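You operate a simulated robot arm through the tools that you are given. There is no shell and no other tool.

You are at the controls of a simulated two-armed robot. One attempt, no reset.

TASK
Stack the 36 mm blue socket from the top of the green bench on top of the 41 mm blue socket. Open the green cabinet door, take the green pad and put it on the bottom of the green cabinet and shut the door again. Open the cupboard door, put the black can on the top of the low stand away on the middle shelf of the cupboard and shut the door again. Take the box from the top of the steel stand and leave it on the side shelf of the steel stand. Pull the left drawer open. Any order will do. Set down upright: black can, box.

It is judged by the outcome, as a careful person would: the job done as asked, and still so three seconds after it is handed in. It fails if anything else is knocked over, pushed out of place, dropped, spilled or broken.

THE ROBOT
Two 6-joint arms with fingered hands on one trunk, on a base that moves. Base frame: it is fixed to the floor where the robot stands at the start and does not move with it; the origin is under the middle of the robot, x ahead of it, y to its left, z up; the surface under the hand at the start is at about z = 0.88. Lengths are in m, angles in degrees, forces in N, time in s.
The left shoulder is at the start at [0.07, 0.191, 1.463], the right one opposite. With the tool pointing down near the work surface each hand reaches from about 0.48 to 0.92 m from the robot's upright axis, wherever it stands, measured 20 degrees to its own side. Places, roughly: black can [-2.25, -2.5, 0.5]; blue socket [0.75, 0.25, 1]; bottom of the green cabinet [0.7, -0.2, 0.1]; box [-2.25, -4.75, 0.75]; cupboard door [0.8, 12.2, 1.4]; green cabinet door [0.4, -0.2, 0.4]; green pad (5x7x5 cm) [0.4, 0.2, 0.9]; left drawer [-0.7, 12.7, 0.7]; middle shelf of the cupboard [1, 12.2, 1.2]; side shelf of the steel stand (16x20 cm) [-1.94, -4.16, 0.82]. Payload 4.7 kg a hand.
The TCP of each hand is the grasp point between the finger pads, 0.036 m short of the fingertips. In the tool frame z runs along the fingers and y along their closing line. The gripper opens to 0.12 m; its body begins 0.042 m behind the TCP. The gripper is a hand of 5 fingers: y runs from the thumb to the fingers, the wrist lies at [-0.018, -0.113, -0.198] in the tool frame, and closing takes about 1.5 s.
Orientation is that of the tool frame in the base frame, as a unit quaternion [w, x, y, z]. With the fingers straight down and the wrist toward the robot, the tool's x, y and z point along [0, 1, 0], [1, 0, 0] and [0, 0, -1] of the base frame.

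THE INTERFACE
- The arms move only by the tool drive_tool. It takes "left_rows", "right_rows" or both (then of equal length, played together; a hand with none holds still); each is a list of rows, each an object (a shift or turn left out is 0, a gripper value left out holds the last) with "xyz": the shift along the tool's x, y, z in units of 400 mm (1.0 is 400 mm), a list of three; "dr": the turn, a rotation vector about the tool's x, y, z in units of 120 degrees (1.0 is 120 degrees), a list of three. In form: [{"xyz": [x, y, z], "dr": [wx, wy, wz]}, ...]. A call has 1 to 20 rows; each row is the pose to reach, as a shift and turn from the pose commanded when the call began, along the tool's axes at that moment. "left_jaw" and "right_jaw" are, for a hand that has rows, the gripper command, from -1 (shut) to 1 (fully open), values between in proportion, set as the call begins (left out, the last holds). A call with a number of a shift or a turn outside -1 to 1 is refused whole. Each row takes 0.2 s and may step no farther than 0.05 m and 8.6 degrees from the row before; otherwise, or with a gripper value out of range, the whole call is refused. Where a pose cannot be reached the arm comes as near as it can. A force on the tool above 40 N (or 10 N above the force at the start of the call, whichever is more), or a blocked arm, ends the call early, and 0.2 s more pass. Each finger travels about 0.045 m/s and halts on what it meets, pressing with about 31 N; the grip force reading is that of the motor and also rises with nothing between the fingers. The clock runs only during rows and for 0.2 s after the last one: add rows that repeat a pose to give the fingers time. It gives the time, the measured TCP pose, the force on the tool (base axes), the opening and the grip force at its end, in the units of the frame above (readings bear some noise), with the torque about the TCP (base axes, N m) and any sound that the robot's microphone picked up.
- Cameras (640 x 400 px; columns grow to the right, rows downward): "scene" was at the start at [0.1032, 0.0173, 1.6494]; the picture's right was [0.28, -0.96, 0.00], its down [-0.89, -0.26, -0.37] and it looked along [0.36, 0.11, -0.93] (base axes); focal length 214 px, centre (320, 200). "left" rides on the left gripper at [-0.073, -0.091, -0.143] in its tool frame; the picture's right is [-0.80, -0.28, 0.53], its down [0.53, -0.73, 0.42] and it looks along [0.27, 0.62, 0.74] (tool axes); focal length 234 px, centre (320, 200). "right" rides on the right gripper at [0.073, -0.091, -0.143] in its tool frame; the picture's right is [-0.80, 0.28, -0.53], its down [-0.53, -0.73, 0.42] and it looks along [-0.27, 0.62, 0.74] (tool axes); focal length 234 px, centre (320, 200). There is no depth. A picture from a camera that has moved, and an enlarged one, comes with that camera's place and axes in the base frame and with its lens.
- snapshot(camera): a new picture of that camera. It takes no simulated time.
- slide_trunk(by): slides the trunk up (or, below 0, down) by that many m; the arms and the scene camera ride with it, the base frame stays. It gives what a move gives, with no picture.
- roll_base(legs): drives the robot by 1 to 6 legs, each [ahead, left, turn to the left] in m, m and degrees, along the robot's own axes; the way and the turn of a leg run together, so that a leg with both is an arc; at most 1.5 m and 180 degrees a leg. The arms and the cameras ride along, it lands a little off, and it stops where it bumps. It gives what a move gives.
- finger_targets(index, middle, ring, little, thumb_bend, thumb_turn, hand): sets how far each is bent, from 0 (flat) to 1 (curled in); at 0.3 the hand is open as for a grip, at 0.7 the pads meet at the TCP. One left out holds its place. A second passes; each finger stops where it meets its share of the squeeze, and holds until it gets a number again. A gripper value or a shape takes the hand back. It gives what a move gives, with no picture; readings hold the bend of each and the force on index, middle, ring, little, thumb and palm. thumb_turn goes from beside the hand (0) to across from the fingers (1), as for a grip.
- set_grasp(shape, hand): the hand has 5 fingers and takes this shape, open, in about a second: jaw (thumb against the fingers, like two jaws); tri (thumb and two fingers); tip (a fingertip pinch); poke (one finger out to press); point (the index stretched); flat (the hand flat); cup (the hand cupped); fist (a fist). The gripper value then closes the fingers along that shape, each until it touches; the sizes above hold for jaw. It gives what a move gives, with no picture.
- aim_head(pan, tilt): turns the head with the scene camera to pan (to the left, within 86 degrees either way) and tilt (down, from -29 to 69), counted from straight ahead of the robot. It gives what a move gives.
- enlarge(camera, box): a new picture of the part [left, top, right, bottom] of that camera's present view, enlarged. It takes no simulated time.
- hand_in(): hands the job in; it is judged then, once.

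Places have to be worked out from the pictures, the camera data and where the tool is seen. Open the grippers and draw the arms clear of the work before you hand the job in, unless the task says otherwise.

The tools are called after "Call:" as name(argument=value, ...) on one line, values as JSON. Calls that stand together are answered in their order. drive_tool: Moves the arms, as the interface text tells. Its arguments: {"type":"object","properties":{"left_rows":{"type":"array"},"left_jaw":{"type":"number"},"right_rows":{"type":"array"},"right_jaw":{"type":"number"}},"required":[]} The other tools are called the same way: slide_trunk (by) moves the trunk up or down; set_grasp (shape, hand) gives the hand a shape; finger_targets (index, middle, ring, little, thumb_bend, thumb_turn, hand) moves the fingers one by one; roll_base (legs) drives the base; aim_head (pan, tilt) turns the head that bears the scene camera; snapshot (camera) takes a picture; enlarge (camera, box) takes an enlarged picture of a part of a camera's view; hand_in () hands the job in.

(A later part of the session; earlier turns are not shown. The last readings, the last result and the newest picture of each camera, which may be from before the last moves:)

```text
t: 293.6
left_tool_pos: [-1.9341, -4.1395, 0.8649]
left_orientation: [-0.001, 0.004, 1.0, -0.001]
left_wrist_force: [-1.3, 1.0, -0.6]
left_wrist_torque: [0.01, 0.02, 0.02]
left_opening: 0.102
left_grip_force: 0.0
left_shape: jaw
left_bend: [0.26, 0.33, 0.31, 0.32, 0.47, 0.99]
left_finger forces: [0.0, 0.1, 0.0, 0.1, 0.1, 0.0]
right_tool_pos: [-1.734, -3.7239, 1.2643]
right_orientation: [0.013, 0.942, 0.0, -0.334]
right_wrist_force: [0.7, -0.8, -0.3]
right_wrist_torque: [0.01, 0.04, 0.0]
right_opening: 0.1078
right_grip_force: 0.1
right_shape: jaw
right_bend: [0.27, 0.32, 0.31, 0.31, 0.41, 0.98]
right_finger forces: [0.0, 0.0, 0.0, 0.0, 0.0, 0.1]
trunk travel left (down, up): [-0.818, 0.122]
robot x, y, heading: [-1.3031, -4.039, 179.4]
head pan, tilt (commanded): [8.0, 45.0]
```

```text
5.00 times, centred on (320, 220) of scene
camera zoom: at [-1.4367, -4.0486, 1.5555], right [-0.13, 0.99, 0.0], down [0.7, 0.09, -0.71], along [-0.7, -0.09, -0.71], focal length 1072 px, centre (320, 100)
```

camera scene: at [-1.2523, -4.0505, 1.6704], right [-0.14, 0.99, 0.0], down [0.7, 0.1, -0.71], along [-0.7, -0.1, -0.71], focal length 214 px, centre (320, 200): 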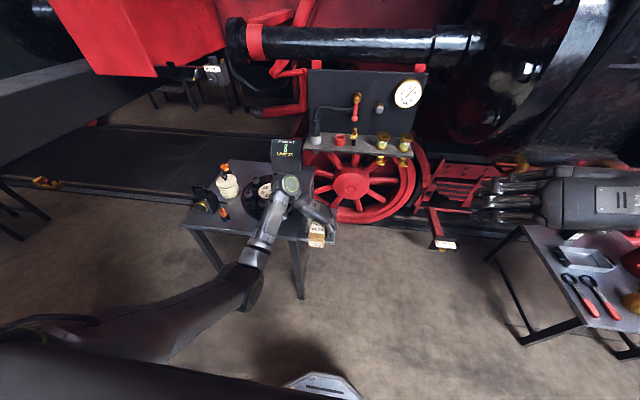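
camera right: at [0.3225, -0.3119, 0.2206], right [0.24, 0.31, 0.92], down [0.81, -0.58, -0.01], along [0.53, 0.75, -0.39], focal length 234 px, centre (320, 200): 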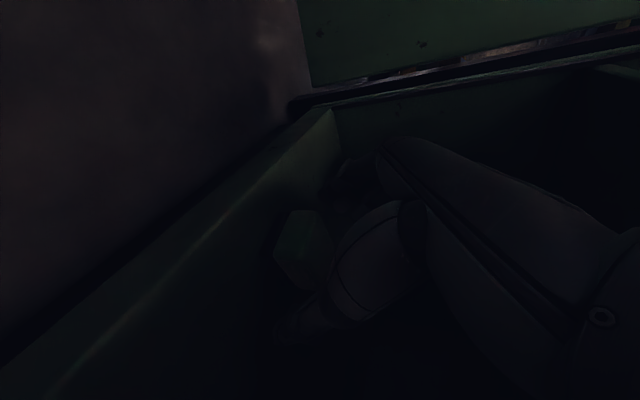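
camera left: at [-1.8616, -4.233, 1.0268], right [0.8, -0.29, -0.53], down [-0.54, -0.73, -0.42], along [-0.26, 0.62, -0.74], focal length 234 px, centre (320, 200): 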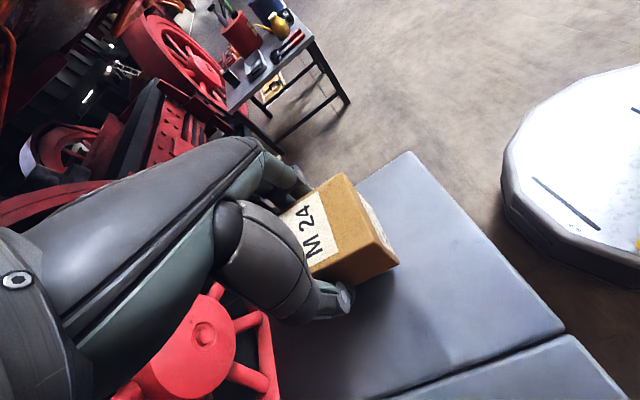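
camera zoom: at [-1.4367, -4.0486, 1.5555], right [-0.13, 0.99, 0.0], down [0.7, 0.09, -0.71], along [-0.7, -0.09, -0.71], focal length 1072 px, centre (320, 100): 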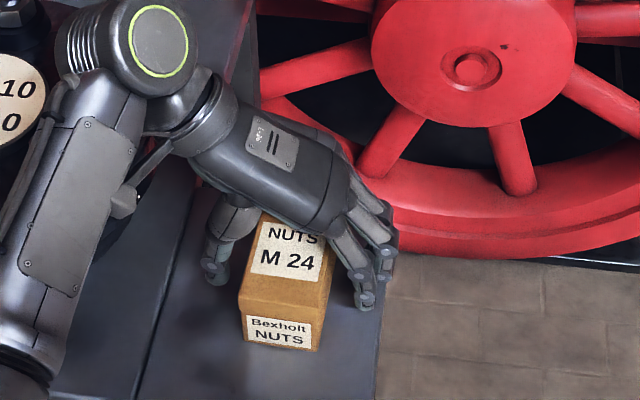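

The box stands upright on the shelf and the fingers are clear. I'll lift the hand straight up with the trunk by 12 cm.

Call:
slide_trunk(by=0.12)

Call:
roll_base(legs=[[-0.25, 0, 0]])

Call:
snapshot(camera="scene")

Call:
enlarge(camera="scene", box=[180, 130, 372, 250])

```text
t: 295.1
left_tool_pos: [-1.9337, -4.1389, 0.9854]
left_orientation: [0.0, 0.004, 1.0, -0.001]
left_wrist_force: [0.3, -0.1, 0.8]
left_wrist_torque: [-0.01, 0.01, 0.05]
left_opening: 0.1015
left_grip_force: 0.1
left_shape: jaw
left_bend: [0.26, 0.33, 0.31, 0.32, 0.47, 0.99]
left_finger forces: [0.1, 0.1, 0.0, 0.0, 0.0, 0.0]
right_tool_pos: [-1.7344, -3.7234, 1.3836]
right_orientation: [0.013, 0.943, 0.001, -0.333]
right_wrist_force: [-0.1, -0.8, 0.0]
right_wrist_torque: [0.01, -0.01, -0.01]
right_opening: 0.108
right_grip_force: 0.0
right_shape: jaw
right_bend: [0.27, 0.32, 0.31, 0.31, 0.41, 0.98]
right_finger forces: [0.1, 0.0, 0.0, 0.0, 0.1, 0.0]
trunk travel left (down, up): [-0.938, 0.002]
robot x, y, heading: [-1.3031, -4.0421, 179.9]
head pan, tilt (commanded): [8.0, 45.0]
```

```text
t: 297.0
left_tool_pos: [-1.6831, -4.1438, 0.9825]
left_orientation: [0.0, 0.002, 1.0, -0.001]
left_wrist_force: [0.0, 0.1, 0.3]
left_wrist_torque: [-0.01, -0.01, 0.0]
left_opening: 0.1017
left_grip_force: 0.0
left_shape: jaw
left_bend: [0.26, 0.33, 0.31, 0.32, 0.47, 0.99]
left_finger forces: [0.0, 0.0, 0.0, 0.0, 0.1, 0.0]
right_tool_pos: [-1.4864, -3.7258, 1.3836]
right_orientation: [0.014, 0.943, 0.002, -0.333]
right_wrist_force: [-0.1, -0.3, -0.3]
right_wrist_torque: [0.01, -0.01, 0.01]
right_opening: 0.1078
right_grip_force: 0.0
right_shape: jaw
right_bend: [0.27, 0.32, 0.31, 0.31, 0.41, 0.98]
right_finger forces: [0.0, 0.0, 0.0, 0.1, 0.1, 0.0]
trunk travel left (down, up): [-0.938, 0.002]
robot x, y, heading: [-1.0537, -4.0369, 179.9]
head pan, tilt (commanded): [8.0, 45.0]
```

```text
taken
camera scene: at [-1.1871, -4.0502, 1.6752], right [-0.14, 0.99, 0.0], down [0.7, 0.1, -0.71], along [-0.7, -0.1, -0.71], focal length 214 px, centre (320, 200)
```

scene: 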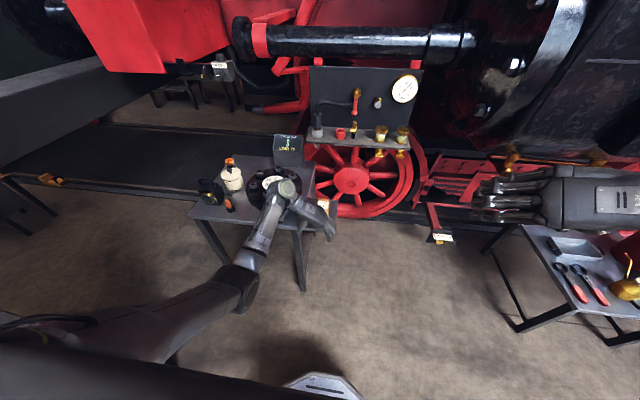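

```text
3.33 times, centred on (276, 190) of scene
camera zoom: at [-1.1871, -4.0502, 1.6752], right [-0.14, 0.99, 0.0], down [0.7, 0.1, -0.71], along [-0.7, -0.1, -0.71], focal length 715 px, centre (467, 233)
```

zoom: 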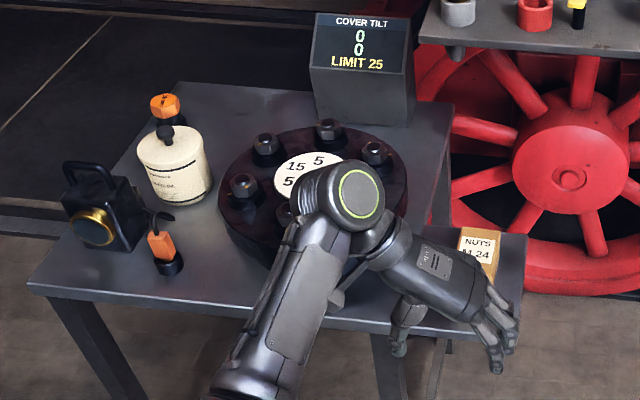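

The box stands on the side shelf, everything else on the stand is in place and the gauge reads 0/0. Next is the low stand with the black can: I'll move north 1.45 m and look.

Call:
roll_base(legs=[[0, -1.45, 0]])

Call:
aim_head(pan=0, tilt=48)

Call:
snapshot(camera="scene")

```text
t: 304.1
left_tool_pos: [-1.7032, -2.7396, 0.985]
left_orientation: [-0.001, -0.019, 1.0, 0.0]
left_wrist_force: [-0.4, -1.3, 0.3]
left_wrist_torque: [-0.01, 0.0, 0.02]
left_opening: 0.1018
left_grip_force: 0.0
left_shape: jaw
left_bend: [0.26, 0.33, 0.31, 0.32, 0.47, 0.99]
left_finger forces: [0.0, 0.0, 0.1, 0.0, 0.0, 0.1]
right_tool_pos: [-1.5235, -2.3151, 1.3845]
right_orientation: [0.022, 0.942, 0.022, -0.335]
right_wrist_force: [0.5, -0.4, -0.2]
right_wrist_torque: [0.02, -0.02, 0.0]
right_opening: 0.108
right_grip_force: 0.1
right_shape: jaw
right_bend: [0.27, 0.32, 0.31, 0.31, 0.41, 0.98]
right_finger forces: [0.0, 0.0, 0.1, 0.0, 0.1, 0.0]
trunk travel left (down, up): [-0.938, 0.002]
robot x, y, heading: [-1.0809, -2.6079, -177.5]
head pan, tilt (commanded): [8.0, 45.0]
```

```text
t: 304.8
left_tool_pos: [-1.7035, -2.7393, 0.9851]
left_orientation: [-0.001, -0.019, 1.0, -0.001]
left_wrist_force: [0.8, -0.4, 0.5]
left_wrist_torque: [0.0, 0.0, -0.04]
left_opening: 0.102
left_grip_force: 0.0
left_shape: jaw
left_bend: [0.26, 0.33, 0.31, 0.32, 0.47, 0.99]
left_finger forces: [0.0, 0.0, 0.0, 0.0, 0.0, 0.0]
right_tool_pos: [-1.524, -2.3143, 1.383]
right_orientation: [0.021, 0.942, 0.023, -0.333]
right_wrist_force: [-0.1, -0.3, 0.1]
right_wrist_torque: [0.02, 0.0, 0.03]
right_opening: 0.1079
right_grip_force: 0.0
right_shape: jaw
right_bend: [0.27, 0.32, 0.31, 0.31, 0.41, 0.98]
right_finger forces: [0.0, 0.1, 0.1, 0.0, 0.0, 0.0]
trunk travel left (down, up): [-0.938, 0.002]
robot x, y, heading: [-1.08, -2.6069, -177.3]
head pan, tilt (commanded): [0.0, 48.0]
```

```text
taken
camera scene: at [-1.2099, -2.6136, 1.6713], right [-0.04, 1.0, 0.0], down [0.74, 0.03, -0.67], along [-0.67, -0.03, -0.74], focal length 214 px, centre (320, 200)
```

scene: 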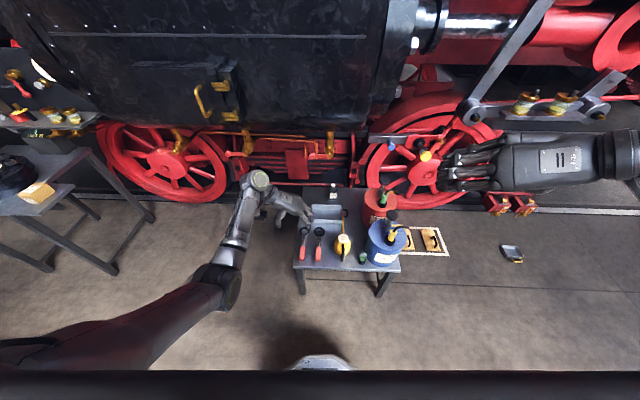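

Call:
enlarge(camera="scene", box=[280, 180, 424, 270])

Call:
enlarge(camera="scene", box=[312, 175, 376, 215])

```text
4.44 times, centred on (352, 225) of scene
camera zoom: at [-1.2099, -2.6136, 1.6713], right [-0.04, 1.0, 0.0], down [0.74, 0.03, -0.67], along [-0.67, -0.03, -0.74], focal length 953 px, centre (178, 89)
```

zoom: 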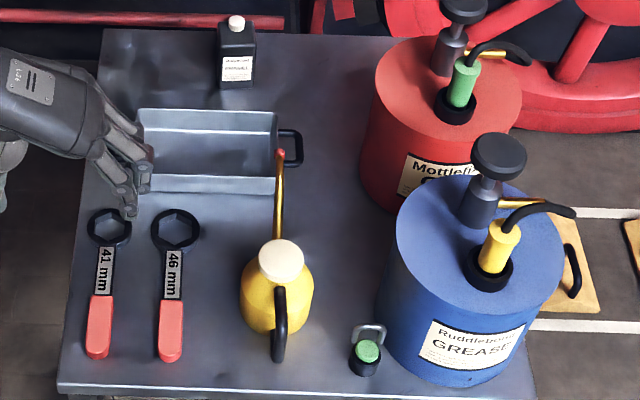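

```text
10.00 times, centred on (344, 195) of scene
camera zoom: at [-1.2099, -2.6136, 1.6713], right [-0.04, 1.0, 0.0], down [0.74, 0.03, -0.67], along [-0.67, -0.03, -0.74], focal length 2145 px, centre (80, 250)
```

zoom: 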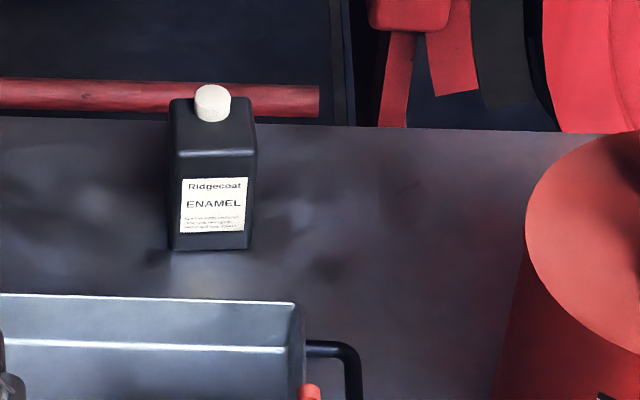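

The black can is the "Ridgecoat ENAMEL" can at the far side of the low stand, at about [−2.295, −2.567] with the stand top at z ≈ 0.495. I'll pitch the left hand forward-down for a side grasp, move in line with the can and lower the trunk.

Call:
drive_tool(left_rows=[{"dr": [0, 0.0667, 0]}, {"dr": [0, 0.1333, 0]}, {"dr": [0, 0.2, 0]}, {"dr": [0, 0.2667, 0]}, {"dr": [0, 0.3333, 0]}, {"dr": [0, 0.3333, 0]}], left_jaw=1)

Call:
roll_base(legs=[[0.2, -0.24, -2.7]])

Call:
slide_trunk(by=-0.25)

Call:
snapshot(camera="scene")

Call:
snapshot(camera="left")

```text
t: 306.2
left_tool_pos: [-1.7041, -2.7386, 0.9841]
left_orientation: [-0.343, -0.017, 0.939, -0.008]
left_wrist_force: [0.3, -0.6, -0.1]
left_wrist_torque: [0.01, 0.05, -0.01]
left_opening: 0.1196
left_grip_force: 0.1
left_shape: jaw
left_bend: [0.3, 0.3, 0.3, 0.3, 0.3, 0.98]
left_finger forces: [0.0, 0.1, 0.0, 0.1, 0.0, 0.1]
right_tool_pos: [-1.5242, -2.3143, 1.3843]
right_orientation: [0.022, 0.942, 0.022, -0.333]
right_wrist_force: [0.1, -0.1, 0.2]
right_wrist_torque: [0.04, 0.01, -0.03]
right_opening: 0.1079
right_grip_force: 0.0
right_shape: jaw
right_bend: [0.27, 0.32, 0.31, 0.31, 0.41, 0.98]
right_finger forces: [0.0, 0.1, 0.1, 0.1, 0.0, 0.0]
trunk travel left (down, up): [-0.938, 0.002]
robot x, y, heading: [-1.0812, -2.6046, -177.7]
head pan, tilt (commanded): [0.0, 48.0]
```

```text
t: 308.3
left_tool_pos: [-1.9129, -2.4707, 0.987]
left_orientation: [-0.343, 0.005, 0.939, 0.003]
left_wrist_force: [0.8, 0.6, -0.5]
left_wrist_torque: [0.01, 0.01, 0.01]
left_opening: 0.1199
left_grip_force: 0.1
left_shape: jaw
left_bend: [0.3, 0.3, 0.3, 0.3, 0.3, 0.98]
left_finger forces: [0.0, 0.0, 0.0, 0.0, 0.0, 0.0]
right_tool_pos: [-1.7106, -2.0561, 1.3847]
right_orientation: [0.013, 0.942, -0.001, -0.335]
right_wrist_force: [-0.3, -0.6, 0.4]
right_wrist_torque: [0.03, 0.03, -0.03]
right_opening: 0.1078
right_grip_force: 0.1
right_shape: jaw
right_bend: [0.27, 0.32, 0.31, 0.31, 0.41, 0.98]
right_finger forces: [0.0, 0.0, 0.0, 0.0, 0.1, 0.1]
trunk travel left (down, up): [-0.938, 0.002]
robot x, y, heading: [-1.2837, -2.3659, 179.4]
head pan, tilt (commanded): [0.0, 48.0]
```

```text
t: 310.9
left_tool_pos: [-1.9133, -2.4698, 0.734]
left_orientation: [-0.342, 0.006, 0.94, 0.001]
left_wrist_force: [-0.3, 0.0, -0.3]
left_wrist_torque: [0.02, 0.0, 0.04]
left_opening: 0.1196
left_grip_force: 0.1
left_shape: jaw
left_bend: [0.3, 0.3, 0.3, 0.3, 0.3, 0.98]
left_finger forces: [0.0, 0.1, 0.0, 0.0, 0.0, 0.0]
right_tool_pos: [-1.7109, -2.054, 1.1351]
right_orientation: [0.012, 0.942, -0.002, -0.335]
right_wrist_force: [-0.1, 0.2, 0.4]
right_wrist_torque: [0.03, 0.01, -0.01]
right_opening: 0.1081
right_grip_force: 0.0
right_shape: jaw
right_bend: [0.27, 0.32, 0.31, 0.31, 0.41, 0.98]
right_finger forces: [0.0, 0.0, 0.0, 0.0, 0.0, 0.0]
trunk travel left (down, up): [-0.688, 0.252]
robot x, y, heading: [-1.2822, -2.3678, 179.4]
head pan, tilt (commanded): [0.0, 48.0]
```

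```text
taken
camera scene: at [-1.4136, -2.3686, 1.4213], right [0.01, 1.0, 0.0], down [0.74, -0.01, -0.67], along [-0.67, 0.01, -0.74], focal length 214 px, centre (320, 200)
```

scene: 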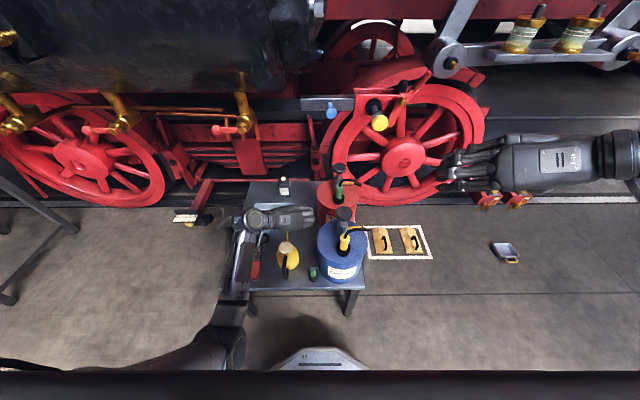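

```text
taken
camera left: at [-1.7656, -2.5631, 0.7964], right [0.27, -0.28, -0.92], down [-0.69, -0.72, 0.02], along [-0.67, 0.63, -0.39], focal length 234 px, centre (320, 200)
```

left: 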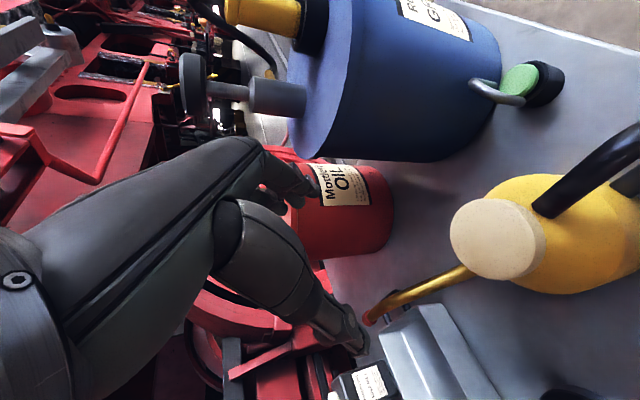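

The hand is above the yellow oil can, clear of its spout so far. I'll zoom in for a second bearing on the black can and the spout before moving on.

Call:
enlarge(camera="scene", box=[240, 170, 368, 250])

Call:
enlarge(camera="scene", box=[264, 170, 312, 200])

```text
5.00 times, centred on (304, 210) of scene
camera zoom: at [-1.4136, -2.3686, 1.4213], right [0.01, 1.0, 0.0], down [0.74, -0.01, -0.67], along [-0.67, 0.01, -0.74], focal length 1072 px, centre (400, 150)
```

zoom: 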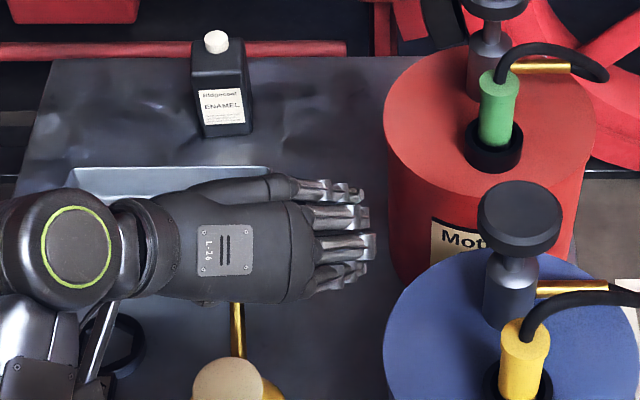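

```text
13.33 times, centred on (288, 185) of scene
camera zoom: at [-1.4136, -2.3686, 1.4213], right [0.01, 1.0, 0.0], down [0.74, -0.01, -0.67], along [-0.67, 0.01, -0.74], focal length 2860 px, centre (747, 400)
```

zoom: 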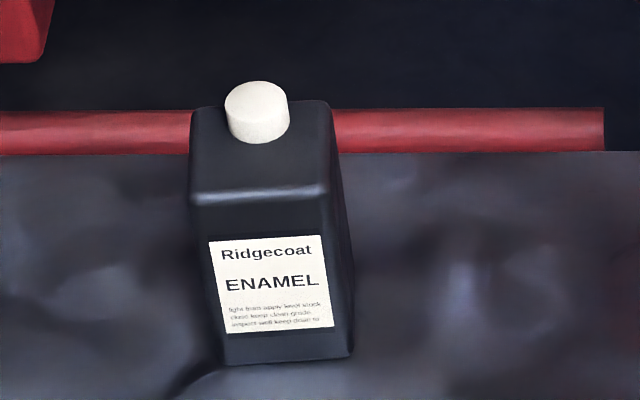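

Triangulation gives the stand top at z ≈ 0.473 and the can centre at about [−2.318, −2.567]. The yellow can's spout tip is at about [−1.96, −2.52, 0.70], very near my thumb, so I'll raise the hand 15 cm before moving on.

Call:
drive_tool(left_rows=[{"xyz": [0.06, 0, -0.072]}, {"xyz": [0.12, 0, -0.144]}, {"xyz": [0.18, 0, -0.215]}, {"xyz": [0.241, 0, -0.287]}, {"xyz": [0.241, 0, -0.287]}])

Call:
roll_base(legs=[[0.148, 0, 0]])

Call:
snapshot(camera="scene")

Call:
snapshot(camera="left")

```text
t: 312.1
left_tool_pos: [-1.912, -2.468, 0.8869]
left_orientation: [-0.343, 0.006, 0.939, 0.002]
left_wrist_force: [0.1, -0.4, -0.3]
left_wrist_torque: [0.0, 0.0, 0.04]
left_opening: 0.1195
left_grip_force: 0.0
left_shape: jaw
left_bend: [0.3, 0.3, 0.3, 0.3, 0.3, 0.98]
left_finger forces: [0.1, 0.0, 0.1, 0.0, 0.0, 0.1]
right_tool_pos: [-1.7115, -2.0546, 1.1328]
right_orientation: [0.013, 0.943, -0.002, -0.333]
right_wrist_force: [0.0, 1.3, 0.1]
right_wrist_torque: [-0.03, 0.04, 0.02]
right_opening: 0.108
right_grip_force: 0.0
right_shape: jaw
right_bend: [0.27, 0.32, 0.31, 0.31, 0.41, 0.98]
right_finger forces: [0.0, 0.0, 0.0, 0.0, 0.1, 0.1]
trunk travel left (down, up): [-0.688, 0.252]
robot x, y, heading: [-1.2846, -2.3753, 179.5]
head pan, tilt (commanded): [0.0, 48.0]
```

```text
t: 313.4
left_tool_pos: [-2.0568, -2.4649, 0.8852]
left_orientation: [-0.343, 0.007, 0.939, 0.002]
left_wrist_force: [-0.3, 0.2, 0.0]
left_wrist_torque: [-0.01, -0.01, -0.02]
left_opening: 0.1196
left_grip_force: 0.1
left_shape: jaw
left_bend: [0.3, 0.3, 0.3, 0.3, 0.3, 0.98]
left_finger forces: [0.0, 0.1, 0.0, 0.1, 0.0, 0.0]
right_tool_pos: [-1.8574, -2.0517, 1.1347]
right_orientation: [0.011, 0.942, -0.003, -0.335]
right_wrist_force: [0.2, -0.3, 0.0]
right_wrist_torque: [0.0, 0.01, 0.0]
right_opening: 0.1078
right_grip_force: 0.1
right_shape: jaw
right_bend: [0.27, 0.32, 0.31, 0.31, 0.41, 0.98]
right_finger forces: [0.1, 0.0, 0.0, 0.1, 0.0, 0.1]
trunk travel left (down, up): [-0.688, 0.252]
robot x, y, heading: [-1.4294, -2.3687, 179.1]
head pan, tilt (commanded): [0.0, 48.0]
```

```text
taken
camera scene: at [-1.5597, -2.3665, 1.4214], right [0.01, 1.0, 0.0], down [0.74, -0.01, -0.67], along [-0.67, 0.01, -0.74], focal length 214 px, centre (320, 200)
```

scene: 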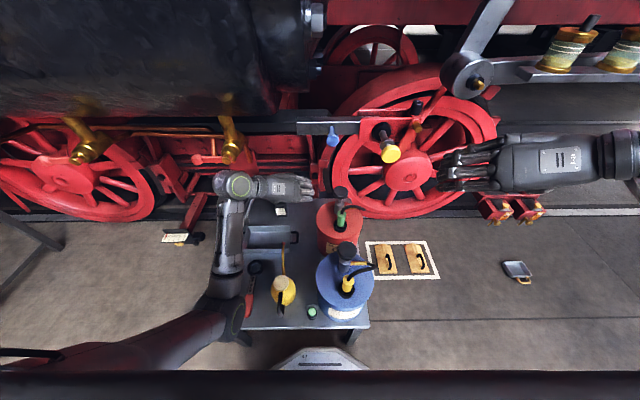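

```text
taken
camera left: at [-1.9109, -2.5597, 0.9472], right [0.27, -0.28, -0.92], down [-0.69, -0.72, 0.02], along [-0.67, 0.63, -0.39], focal length 234 px, centre (320, 200)
```

left: 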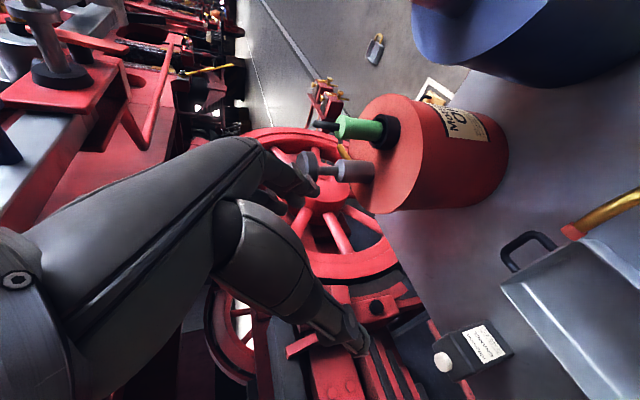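

The wrist camera confirms the can where I expect it. I'll go left first, then forward and down to a hover 20 cm over the grasp height, aligning the yaw with the can.

Call:
drive_tool(left_rows=[{"xyz": [0, -0.09, 0]}, {"xyz": [0, -0.18, 0]}, {"xyz": [0, -0.2645, 0]}, {"xyz": [0.0925, -0.2645, 0.0776], "dr": [0.0068, 0, -0.008]}, {"xyz": [0.185, -0.2645, 0.155], "dr": [0.0135, 0, -0.0161]}, {"xyz": [0.277, -0.2645, 0.233], "dr": [0.0203, 0, -0.0241]}, {"xyz": [0.37, -0.2645, 0.31], "dr": [0.027, 0, -0.0322]}, {"xyz": [0.4623, -0.2645, 0.388], "dr": [0.0338, 0, -0.0402]}, {"xyz": [0.39, -0.2645, 0.474], "dr": [0.0338, 0, -0.0402]}, {"xyz": [0.318, -0.2645, 0.56], "dr": [0.0338, 0, -0.0402]}, {"xyz": [0.245, -0.2645, 0.6465], "dr": [0.0338, 0, -0.0402]}, {"xyz": [0.245, -0.2645, 0.6465], "dr": [0.0338, 0, -0.0402]}])

Call:
snapshot(camera="left")

Call:
enlarge(camera="scene", box=[200, 160, 360, 260])

```text
t: 315.1
left_tool_pos: [-2.1261, -2.5584, 0.9044]
left_orientation: [-0.42, -0.044, 0.907, 0.009]
left_wrist_force: [0.0, 0.9, 1.1]
left_wrist_torque: [-0.05, -0.03, 0.03]
left_opening: 0.12
left_grip_force: 0.1
left_shape: jaw
left_bend: [0.3, 0.3, 0.3, 0.3, 0.3, 0.98]
left_finger forces: [0.0, 0.0, 0.1, 0.1, 0.0, 0.1]
right_tool_pos: [-1.7226, -1.9758, 1.1404]
right_orientation: [0.054, 0.951, -0.06, -0.297]
right_wrist_force: [-0.5, -0.9, 0.1]
right_wrist_torque: [0.03, -0.01, -0.03]
right_opening: 0.108
right_grip_force: 0.0
right_shape: jaw
right_bend: [0.27, 0.32, 0.31, 0.31, 0.4, 0.98]
right_finger forces: [0.0, 0.0, 0.1, 0.0, 0.1, 0.0]
trunk travel left (down, up): [-0.688, 0.252]
robot x, y, heading: [-1.385, -2.358, -178.8]
head pan, tilt (commanded): [0.0, 48.0]
stopped in row 8 (right hand): the arm was blocked; the commanded pose is now the measured one
```

```text
taken
camera left: at [-1.9628, -2.642, 0.9357], right [0.14, -0.22, -0.97], down [-0.61, -0.79, 0.09], along [-0.78, 0.58, -0.24], focal length 234 px, centre (320, 200)
```

left: 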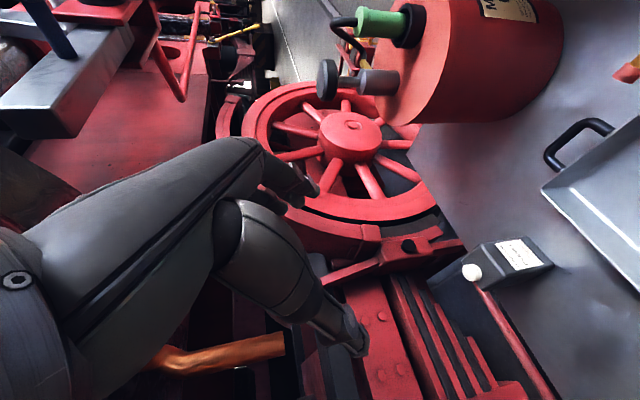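

```text
4.00 times, centred on (280, 210) of scene
camera zoom: at [-1.3457, -2.3584, 1.4428], right [-0.02, 1.0, 0.0], down [0.66, 0.01, -0.75], along [-0.75, -0.01, -0.66], focal length 858 px, centre (480, 160)
```

zoom: 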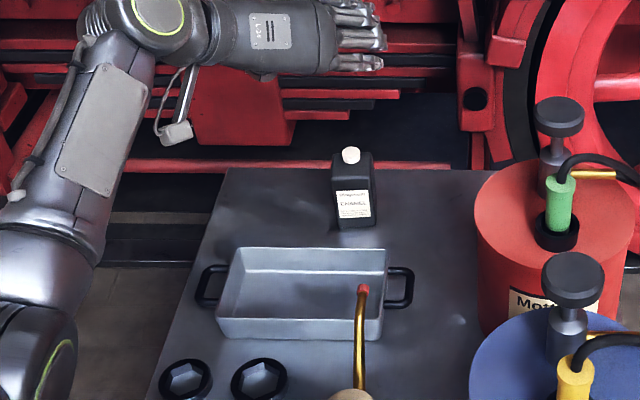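

The left wrist or forearm met an engine pipe and pushed me back; I'm leaning. I'll draw the left arm back right away.

Call:
drive_tool(left_rows=[{"xyz": [-0.06, 0, -0.05]}, {"xyz": [-0.12, 0, -0.1]}, {"xyz": [-0.19, 0, -0.16]}, {"xyz": [-0.25, 0, -0.21]}, {"xyz": [-0.25, 0, -0.21]}])

Call:
snapshot(camera="scene")

```text
t: 315.4
left_tool_pos: [-2.2691, -2.5553, 0.8867]
left_orientation: [-0.457, -0.041, 0.888, 0.027]
left_wrist_force: [-8.8, 2.3, 19.9]
left_wrist_torque: [-0.36, -1.59, -0.01]
left_opening: 0.1202
left_grip_force: 0.1
left_shape: jaw
left_bend: [0.3, 0.3, 0.3, 0.3, 0.3, 0.98]
left_finger forces: [0.0, 0.0, 0.0, 0.1, 0.0, 0.1]
right_tool_pos: [-1.8803, -1.9722, 1.0757]
right_orientation: [0.052, 0.965, -0.081, -0.244]
right_wrist_force: [0.2, -3.3, -4.5]
right_wrist_torque: [0.12, 0.22, -0.1]
right_opening: 0.108
right_grip_force: 0.0
right_shape: jaw
right_bend: [0.27, 0.32, 0.31, 0.31, 0.4, 0.98]
right_finger forces: [0.0, 0.1, 0.1, 0.1, 0.0, 0.0]
trunk travel left (down, up): [-0.688, 0.252]
robot x, y, heading: [-1.3717, -2.3689, -177.8]
head pan, tilt (commanded): [0.0, 48.0]
stopped in row 1 (left hand): the arm was blocked; the commanded pose is now the measured one
```

```text
taken
camera scene: at [-1.501, -2.3789, 1.4236], right [-0.04, 1.0, 0.0], down [0.74, 0.03, -0.67], along [-0.67, -0.02, -0.74], focal length 214 px, centre (320, 200)
```

scene: 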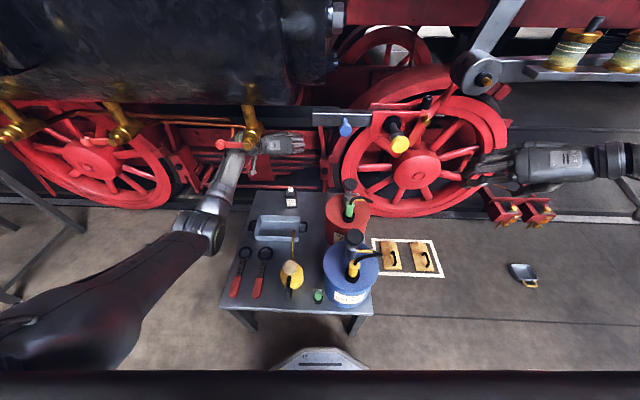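

I'm level again. I'll hold still for a second to settle and read the contact forces before deciding how to withdraw.

Call:
drive_tool(left_rows=[{"xyz": [0, 0, 0]}, {"xyz": [0, 0, 0]}, {"xyz": [0, 0, 0]}, {"xyz": [0, 0, 0]}])

Call:
snapshot(camera="scene")

Call:
snapshot(camera="left")

```text
t: 315.7
left_tool_pos: [-2.2582, -2.5954, 0.7227]
left_orientation: [-0.31, -0.063, 0.948, -0.01]
left_wrist_force: [-0.5, 1.5, 2.9]
left_wrist_torque: [-0.14, -0.19, 0.09]
left_opening: 0.1198
left_grip_force: 0.1
left_shape: jaw
left_bend: [0.3, 0.3, 0.3, 0.3, 0.3, 0.98]
left_finger forces: [0.1, 0.0, 0.0, 0.0, 0.1, 0.0]
right_tool_pos: [-1.9427, -2.0062, 1.038]
right_orientation: [0.053, 0.978, -0.044, -0.199]
right_wrist_force: [-2.3, -0.6, -2.3]
right_wrist_torque: [-0.01, -0.02, -0.02]
right_opening: 0.1081
right_grip_force: 0.1
right_shape: jaw
right_bend: [0.27, 0.32, 0.31, 0.31, 0.4, 0.98]
right_finger forces: [0.0, 0.0, 0.0, 0.0, 0.0, 0.0]
trunk travel left (down, up): [-0.688, 0.252]
robot x, y, heading: [-1.3936, -2.3607, -176.5]
head pan, tilt (commanded): [0.0, 48.0]
stopped in row 1 (left hand): the arm was blocked; the commanded pose is now the measured one
```

```text
taken
camera scene: at [-1.629, -2.3722, 1.419], right [-0.05, 1.0, 0.0], down [0.79, 0.04, -0.61], along [-0.61, -0.03, -0.79], focal length 214 px, centre (320, 200)
```

scene: 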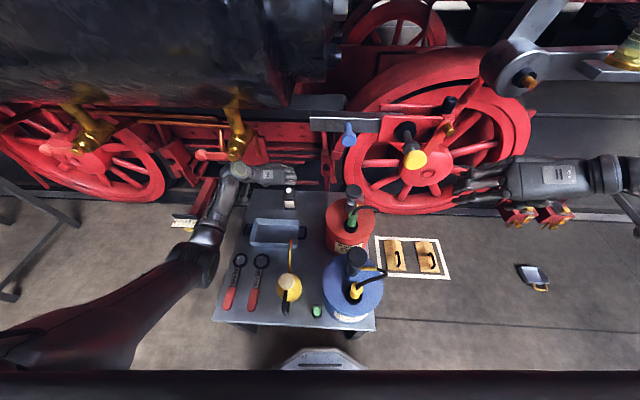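

```text
taken
camera left: at [-2.1032, -2.6712, 0.7922], right [0.37, -0.21, -0.9], down [-0.58, -0.81, -0.05], along [-0.72, 0.54, -0.42], focal length 234 px, centre (320, 200)
```

left: 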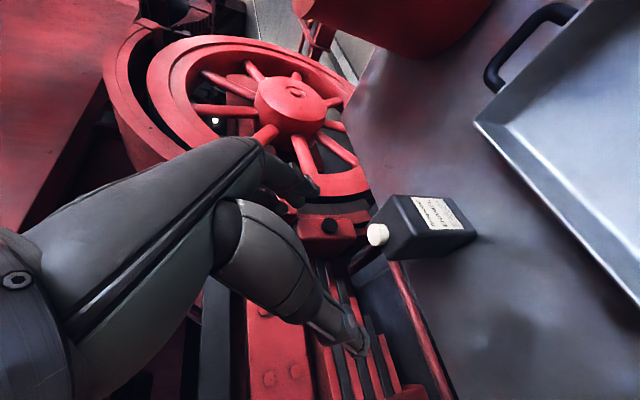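

I'm still rocking. I'll let time pass without moving the arms by turning the head only.

Call:
aim_head(pan=5, tilt=48)

Call:
aim_head(pan=10, tilt=46)

Call:
snapshot(camera="scene")

```text
t: 316.4
left_tool_pos: [-2.237, -2.5927, 0.7598]
left_orientation: [-0.346, -0.051, 0.937, 0.0]
left_wrist_force: [-1.9, -1.2, -2.8]
left_wrist_torque: [0.09, -0.05, -0.07]
left_opening: 0.12
left_grip_force: 0.1
left_shape: jaw
left_bend: [0.3, 0.3, 0.3, 0.3, 0.3, 0.98]
left_finger forces: [0.0, 0.0, 0.0, 0.1, 0.0, 0.1]
right_tool_pos: [-1.8838, -1.9971, 1.0617]
right_orientation: [0.055, 0.972, -0.055, -0.223]
right_wrist_force: [-2.3, -1.4, -0.9]
right_wrist_torque: [0.05, -0.23, 0.02]
right_opening: 0.1081
right_grip_force: 0.1
right_shape: jaw
right_bend: [0.27, 0.32, 0.31, 0.31, 0.4, 0.98]
right_finger forces: [0.0, 0.0, 0.0, 0.0, 0.0, 0.0]
trunk travel left (down, up): [-0.688, 0.252]
robot x, y, heading: [-1.3916, -2.3742, -177.8]
head pan, tilt (commanded): [5.0, 48.0]
```

```text
t: 317.0
left_tool_pos: [-2.225, -2.586, 0.7723]
left_orientation: [-0.352, -0.051, 0.935, -0.001]
left_wrist_force: [0.1, -0.6, 1.2]
left_wrist_torque: [0.0, -0.01, -0.03]
left_opening: 0.1202
left_grip_force: 0.1
left_shape: jaw
left_bend: [0.3, 0.3, 0.3, 0.3, 0.3, 0.98]
left_finger forces: [0.1, 0.0, 0.1, 0.1, 0.1, 0.0]
right_tool_pos: [-1.8676, -1.9901, 1.0681]
right_orientation: [0.057, 0.97, -0.055, -0.229]
right_wrist_force: [0.3, 0.3, 0.5]
right_wrist_torque: [0.04, 0.04, 0.01]
right_opening: 0.1079
right_grip_force: 0.0
right_shape: jaw
right_bend: [0.27, 0.32, 0.31, 0.31, 0.4, 0.98]
right_finger forces: [0.0, 0.0, 0.0, 0.0, 0.1, 0.1]
trunk travel left (down, up): [-0.688, 0.252]
robot x, y, heading: [-1.3875, -2.3719, -177.8]
head pan, tilt (commanded): [10.0, 46.0]
```

```text
taken
camera scene: at [-1.5186, -2.3888, 1.4241], right [-0.21, 0.98, 0.0], down [0.7, 0.15, -0.69], along [-0.68, -0.15, -0.72], focal length 214 px, centre (320, 200)
```

scene: 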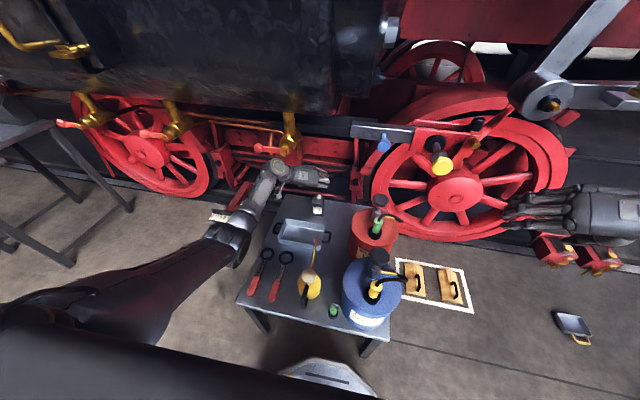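

I'm level and still again: the left hand is free of contact at [−2.225, −2.586, 0.772], below the brass valve that my wrist had met, and the stand's items are all standing. I'll check the wrist view and continue only in slow, low moves.

Call:
drive_tool(left_rows=[{"xyz": [-0.022, 0.012, 0.057], "dr": [0.0034, -0.0023, 0.0023]}, {"xyz": [-0.045, 0.024, 0.114], "dr": [0.0068, -0.0046, 0.0046]}, {"xyz": [-0.068, 0.036, 0.171], "dr": [0.0102, -0.007, 0.0069]}, {"xyz": [-0.0905, 0.048, 0.229], "dr": [0.0137, -0.0093, 0.0092]}, {"xyz": [-0.0905, 0.048, 0.229], "dr": [0.0137, -0.0093, 0.0092]}])

Call:
snapshot(camera="left")

Call:
snapshot(camera="scene")

```text
t: 318.2
left_tool_pos: [-2.2495, -2.5753, 0.691]
left_orientation: [-0.342, -0.047, 0.938, -0.016]
left_wrist_force: [-0.4, 0.3, 0.4]
left_wrist_torque: [0.01, 0.03, -0.01]
left_opening: 0.12
left_grip_force: 0.1
left_shape: jaw
left_bend: [0.3, 0.3, 0.3, 0.3, 0.3, 0.98]
left_finger forces: [0.1, 0.0, 0.0, 0.0, 0.0, 0.1]
left hand out of reach, approached as far as the arm can: row 4, 5
right_tool_pos: [-1.867, -1.9899, 1.0676]
right_orientation: [0.057, 0.97, -0.055, -0.229]
right_wrist_force: [-0.4, 0.3, 0.1]
right_wrist_torque: [-0.01, 0.03, 0.03]
right_opening: 0.1078
right_grip_force: 0.1
right_shape: jaw
right_bend: [0.27, 0.32, 0.31, 0.31, 0.4, 0.98]
right_finger forces: [0.1, 0.1, 0.1, 0.0, 0.0, 0.0]
trunk travel left (down, up): [-0.688, 0.252]
robot x, y, heading: [-1.3882, -2.3709, -177.6]
head pan, tilt (commanded): [10.0, 46.0]
```

```text
taken
camera left: at [-2.0935, -2.6524, 0.7518], right [0.3, -0.25, -0.92], down [-0.6, -0.8, 0.02], along [-0.74, 0.55, -0.39], focal length 234 px, centre (320, 200)
```

left: 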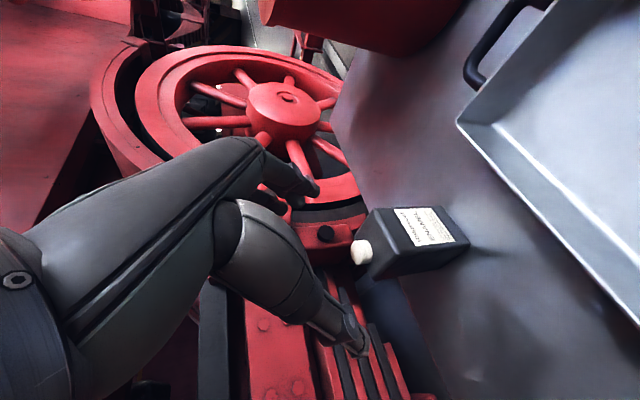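

```text
taken
camera scene: at [-1.5186, -2.3881, 1.4241], right [-0.21, 0.98, 0.0], down [0.7, 0.15, -0.69], along [-0.68, -0.15, -0.72], focal length 214 px, centre (320, 200)
```

scene: 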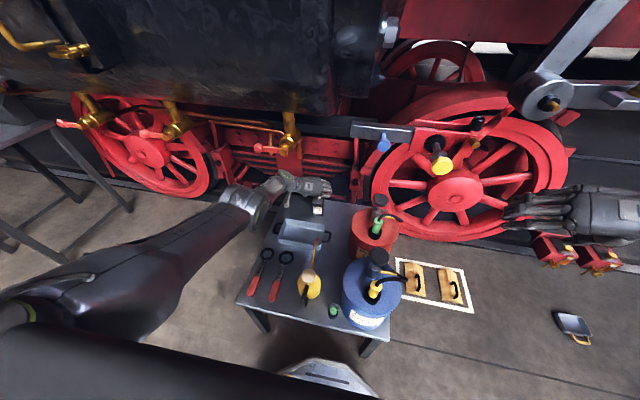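

The arm is at its reach limit, so I'll use base and trunk for the rest. First a zoom to measure the can relative to the hand.

Call:
enlarge(camera="left", box=[340, 190, 484, 280])

Call:
enlarge(camera="scene", box=[272, 165, 352, 215])

```text
4.44 times, centred on (412, 235) of left
camera zoom: at [-2.0935, -2.6524, 0.7518], right [0.3, -0.25, -0.92], down [-0.6, -0.8, 0.02], along [-0.74, 0.55, -0.39], focal length 1041 px, centre (-89, 44)
```

zoom: 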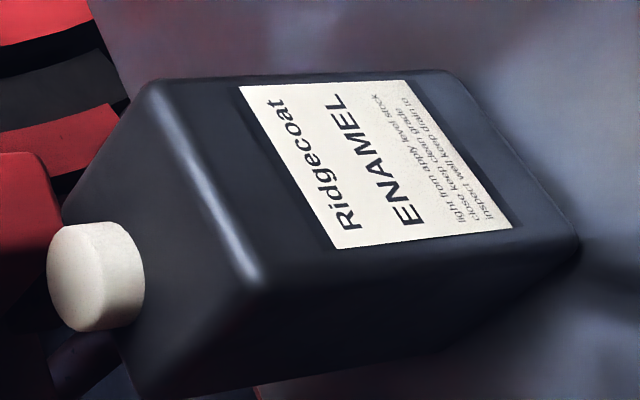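

```text
8.00 times, centred on (312, 190) of scene
camera zoom: at [-1.5186, -2.3881, 1.4241], right [-0.21, 0.98, 0.0], down [0.7, 0.15, -0.69], along [-0.68, -0.15, -0.72], focal length 1716 px, centre (384, 280)
```

zoom: 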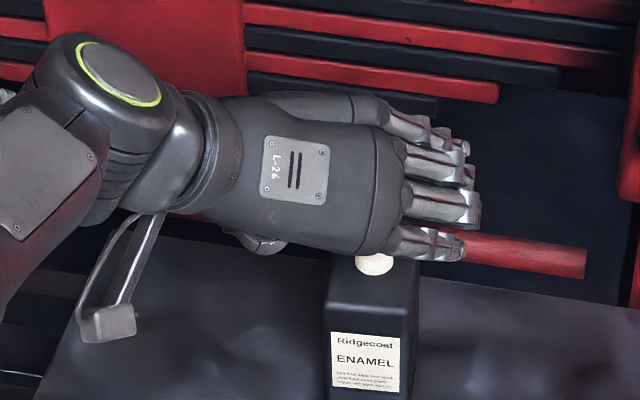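

Measured centre of the can: about [−2.314, −2.561]. I'll roll 5 cm ahead and 1.4 cm right to centre the hand on it, still above.

Call:
roll_base(legs=[[0.05, -0.014, 0]])

Call:
slide_trunk(by=-0.07)

Call:
enlarge(camera="scene", box=[272, 150, 368, 210])

Call:
snapshot(camera="left")

```text
t: 319.2
left_tool_pos: [-2.2965, -2.5618, 0.6901]
left_orientation: [-0.342, -0.046, 0.938, -0.017]
left_wrist_force: [-0.1, 0.3, 1.0]
left_wrist_torque: [0.01, -0.03, 0.0]
left_opening: 0.1203
left_grip_force: 0.1
left_shape: jaw
left_bend: [0.3, 0.3, 0.3, 0.3, 0.3, 0.98]
left_finger forces: [0.0, 0.1, 0.1, 0.0, 0.0, 0.0]
right_tool_pos: [-1.9157, -1.9773, 1.0677]
right_orientation: [0.058, 0.97, -0.054, -0.229]
right_wrist_force: [-0.5, 0.2, -0.8]
right_wrist_torque: [0.01, -0.02, -0.01]
right_opening: 0.1082
right_grip_force: 0.1
right_shape: jaw
right_bend: [0.27, 0.32, 0.31, 0.31, 0.4, 0.98]
right_finger forces: [0.0, 0.1, 0.0, 0.1, 0.0, 0.0]
trunk travel left (down, up): [-0.688, 0.252]
robot x, y, heading: [-1.4386, -2.3594, -177.6]
head pan, tilt (commanded): [10.0, 46.0]
```

```text
t: 320.2
left_tool_pos: [-2.2974, -2.5627, 0.6203]
left_orientation: [-0.34, -0.047, 0.939, -0.017]
left_wrist_force: [0.0, -0.8, 0.2]
left_wrist_torque: [-0.04, 0.01, -0.03]
left_opening: 0.12
left_grip_force: 0.2
left_shape: jaw
left_bend: [0.3, 0.3, 0.3, 0.3, 0.3, 0.98]
left_finger forces: [0.0, 0.0, 0.1, 0.0, 0.0, 0.1]
right_tool_pos: [-1.9163, -1.9775, 0.9972]
right_orientation: [0.057, 0.97, -0.055, -0.229]
right_wrist_force: [0.4, 0.6, 1.1]
right_wrist_torque: [0.02, -0.02, -0.02]
right_opening: 0.1079
right_grip_force: 0.0
right_shape: jaw
right_bend: [0.27, 0.32, 0.31, 0.31, 0.4, 0.98]
right_finger forces: [0.0, 0.0, 0.1, 0.1, 0.1, 0.1]
trunk travel left (down, up): [-0.618, 0.322]
robot x, y, heading: [-1.4397, -2.353, -177.8]
head pan, tilt (commanded): [10.0, 46.0]
```

```text
6.67 times, centred on (320, 180) of scene
camera zoom: at [-1.5673, -2.3754, 1.3541], right [-0.21, 0.98, 0.0], down [0.7, 0.15, -0.69], along [-0.68, -0.15, -0.72], focal length 1430 px, centre (320, 333)
```

zoom: 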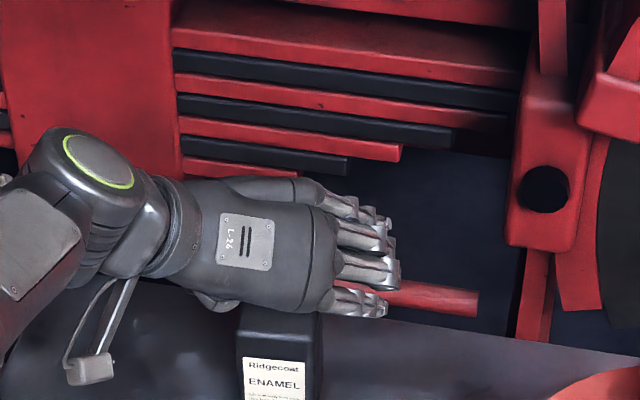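

```text
taken
camera left: at [-2.1417, -2.6404, 0.6817], right [0.31, -0.25, -0.92], down [-0.6, -0.8, 0.02], along [-0.74, 0.55, -0.39], focal length 234 px, centre (320, 200)
```

left: 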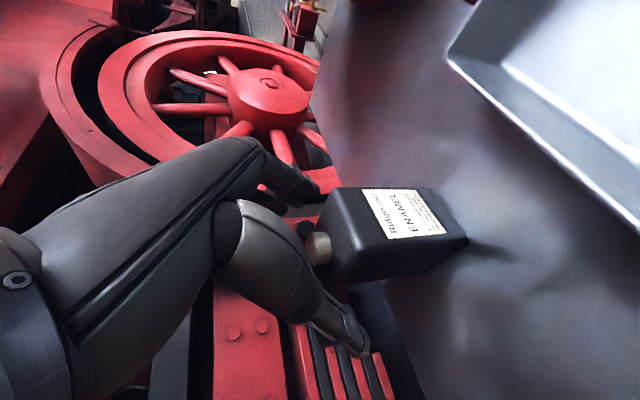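

The can is between the thumb and fingers. I'll lower the last 7 cm and close the hand.

Call:
slide_trunk(by=-0.068)

Call:
snapshot(camera="left")

Call:
enlarge(camera="scene", box=[272, 140, 368, 200])

```text
t: 321.3
left_tool_pos: [-2.2985, -2.5632, 0.5522]
left_orientation: [-0.341, -0.047, 0.939, -0.017]
left_wrist_force: [0.7, -0.4, 0.1]
left_wrist_torque: [0.07, 0.06, -0.01]
left_opening: 0.1202
left_grip_force: 0.0
left_shape: jaw
left_bend: [0.3, 0.3, 0.3, 0.3, 0.3, 0.97]
left_finger forces: [0.0, 0.0, 0.0, 0.1, 1.1, 0.2]
right_tool_pos: [-1.9172, -1.9766, 0.9297]
right_orientation: [0.058, 0.97, -0.055, -0.228]
right_wrist_force: [0.2, 0.3, 0.2]
right_wrist_torque: [-0.01, -0.01, -0.02]
right_opening: 0.1079
right_grip_force: 0.1
right_shape: jaw
right_bend: [0.27, 0.32, 0.31, 0.31, 0.4, 0.98]
right_finger forces: [0.1, 0.0, 0.0, 0.0, 0.1, 0.0]
trunk travel left (down, up): [-0.55, 0.39]
robot x, y, heading: [-1.4352, -2.3573, -177.7]
head pan, tilt (commanded): [10.0, 46.0]
```

```text
taken
camera left: at [-2.1413, -2.6406, 0.6136], right [0.31, -0.25, -0.92], down [-0.6, -0.8, 0.02], along [-0.74, 0.55, -0.39], focal length 234 px, centre (320, 200)
```

left: 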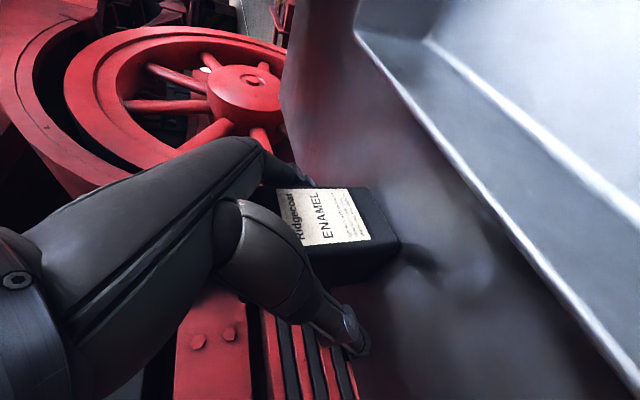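

```text
6.67 times, centred on (320, 170) of scene
camera zoom: at [-1.5669, -2.3756, 1.2861], right [-0.21, 0.98, 0.0], down [0.7, 0.15, -0.69], along [-0.68, -0.15, -0.72], focal length 1430 px, centre (320, 400)
```

zoom: 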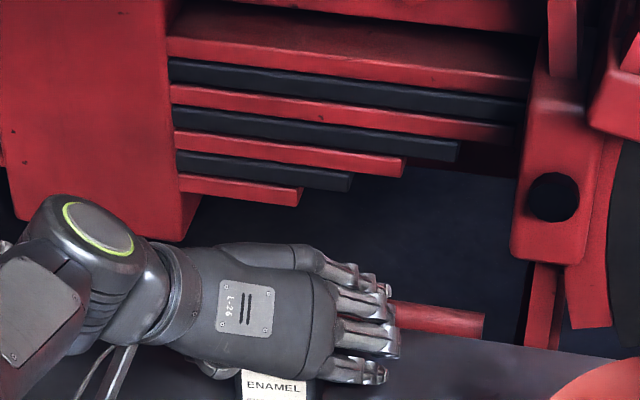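

The thumb just touches the can (1 N). I'll close the hand now.

Call:
drive_tool(left_rows=[{"xyz": [0, 0, 0]}, {"xyz": [0, 0, 0]}, {"xyz": [0, 0, 0]}, {"xyz": [0, 0, 0]}, {"xyz": [0, 0, 0]}, {"xyz": [0, 0, 0]}, {"xyz": [0, 0, 0]}, {"xyz": [0, 0, 0]}, {"xyz": [0, 0, 0]}], left_jaw=-1)

Call:
snapshot(camera="left")

Call:
enlarge(camera="scene", box=[272, 150, 368, 210])

```text
t: 323.3
left_tool_pos: [-2.298, -2.562, 0.5537]
left_orientation: [-0.342, -0.047, 0.938, -0.017]
left_wrist_force: [-0.9, 3.5, 3.5]
left_wrist_torque: [0.3, 0.29, -0.06]
left_opening: 0.0591
left_grip_force: 30.7
left_shape: jaw
left_bend: [0.73, 0.56, 0.62, 0.59, 0.58, 0.99]
left_finger forces: [19.1, 11.2, 0.0, 0.4, 34.3, 0.1]
right_tool_pos: [-1.9167, -1.9773, 0.9287]
right_orientation: [0.057, 0.97, -0.055, -0.229]
right_wrist_force: [-0.8, 0.0, -0.7]
right_wrist_torque: [-0.01, 0.0, 0.0]
right_opening: 0.1079
right_grip_force: 0.1
right_shape: jaw
right_bend: [0.27, 0.32, 0.31, 0.31, 0.4, 0.98]
right_finger forces: [0.0, 0.1, 0.1, 0.1, 0.0, 0.0]
trunk travel left (down, up): [-0.55, 0.39]
robot x, y, heading: [-1.4352, -2.358, -177.7]
head pan, tilt (commanded): [10.0, 46.0]
```

```text
taken
camera left: at [-2.1416, -2.6401, 0.6143], right [0.3, -0.25, -0.92], down [-0.6, -0.8, 0.02], along [-0.74, 0.55, -0.39], focal length 234 px, centre (320, 200)
```

left: 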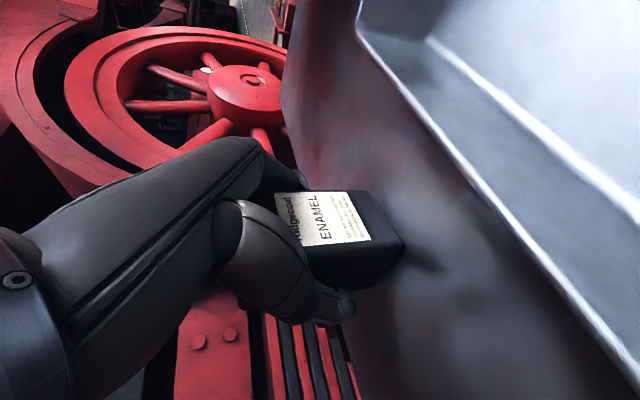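

```text
6.67 times, centred on (320, 180) of scene
camera zoom: at [-1.5667, -2.375, 1.2861], right [-0.21, 0.98, 0.0], down [0.7, 0.15, -0.69], along [-0.68, -0.15, -0.72], focal length 1430 px, centre (320, 333)
```

zoom: 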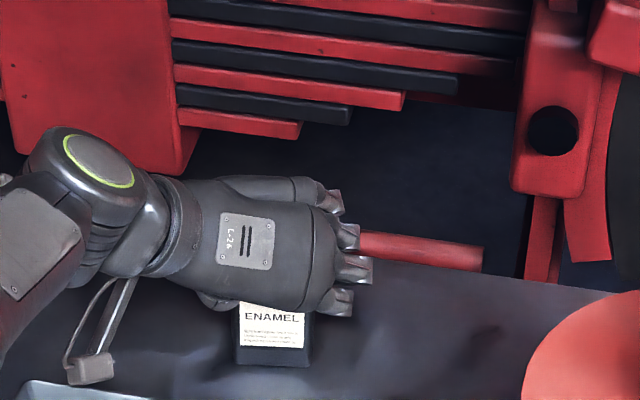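

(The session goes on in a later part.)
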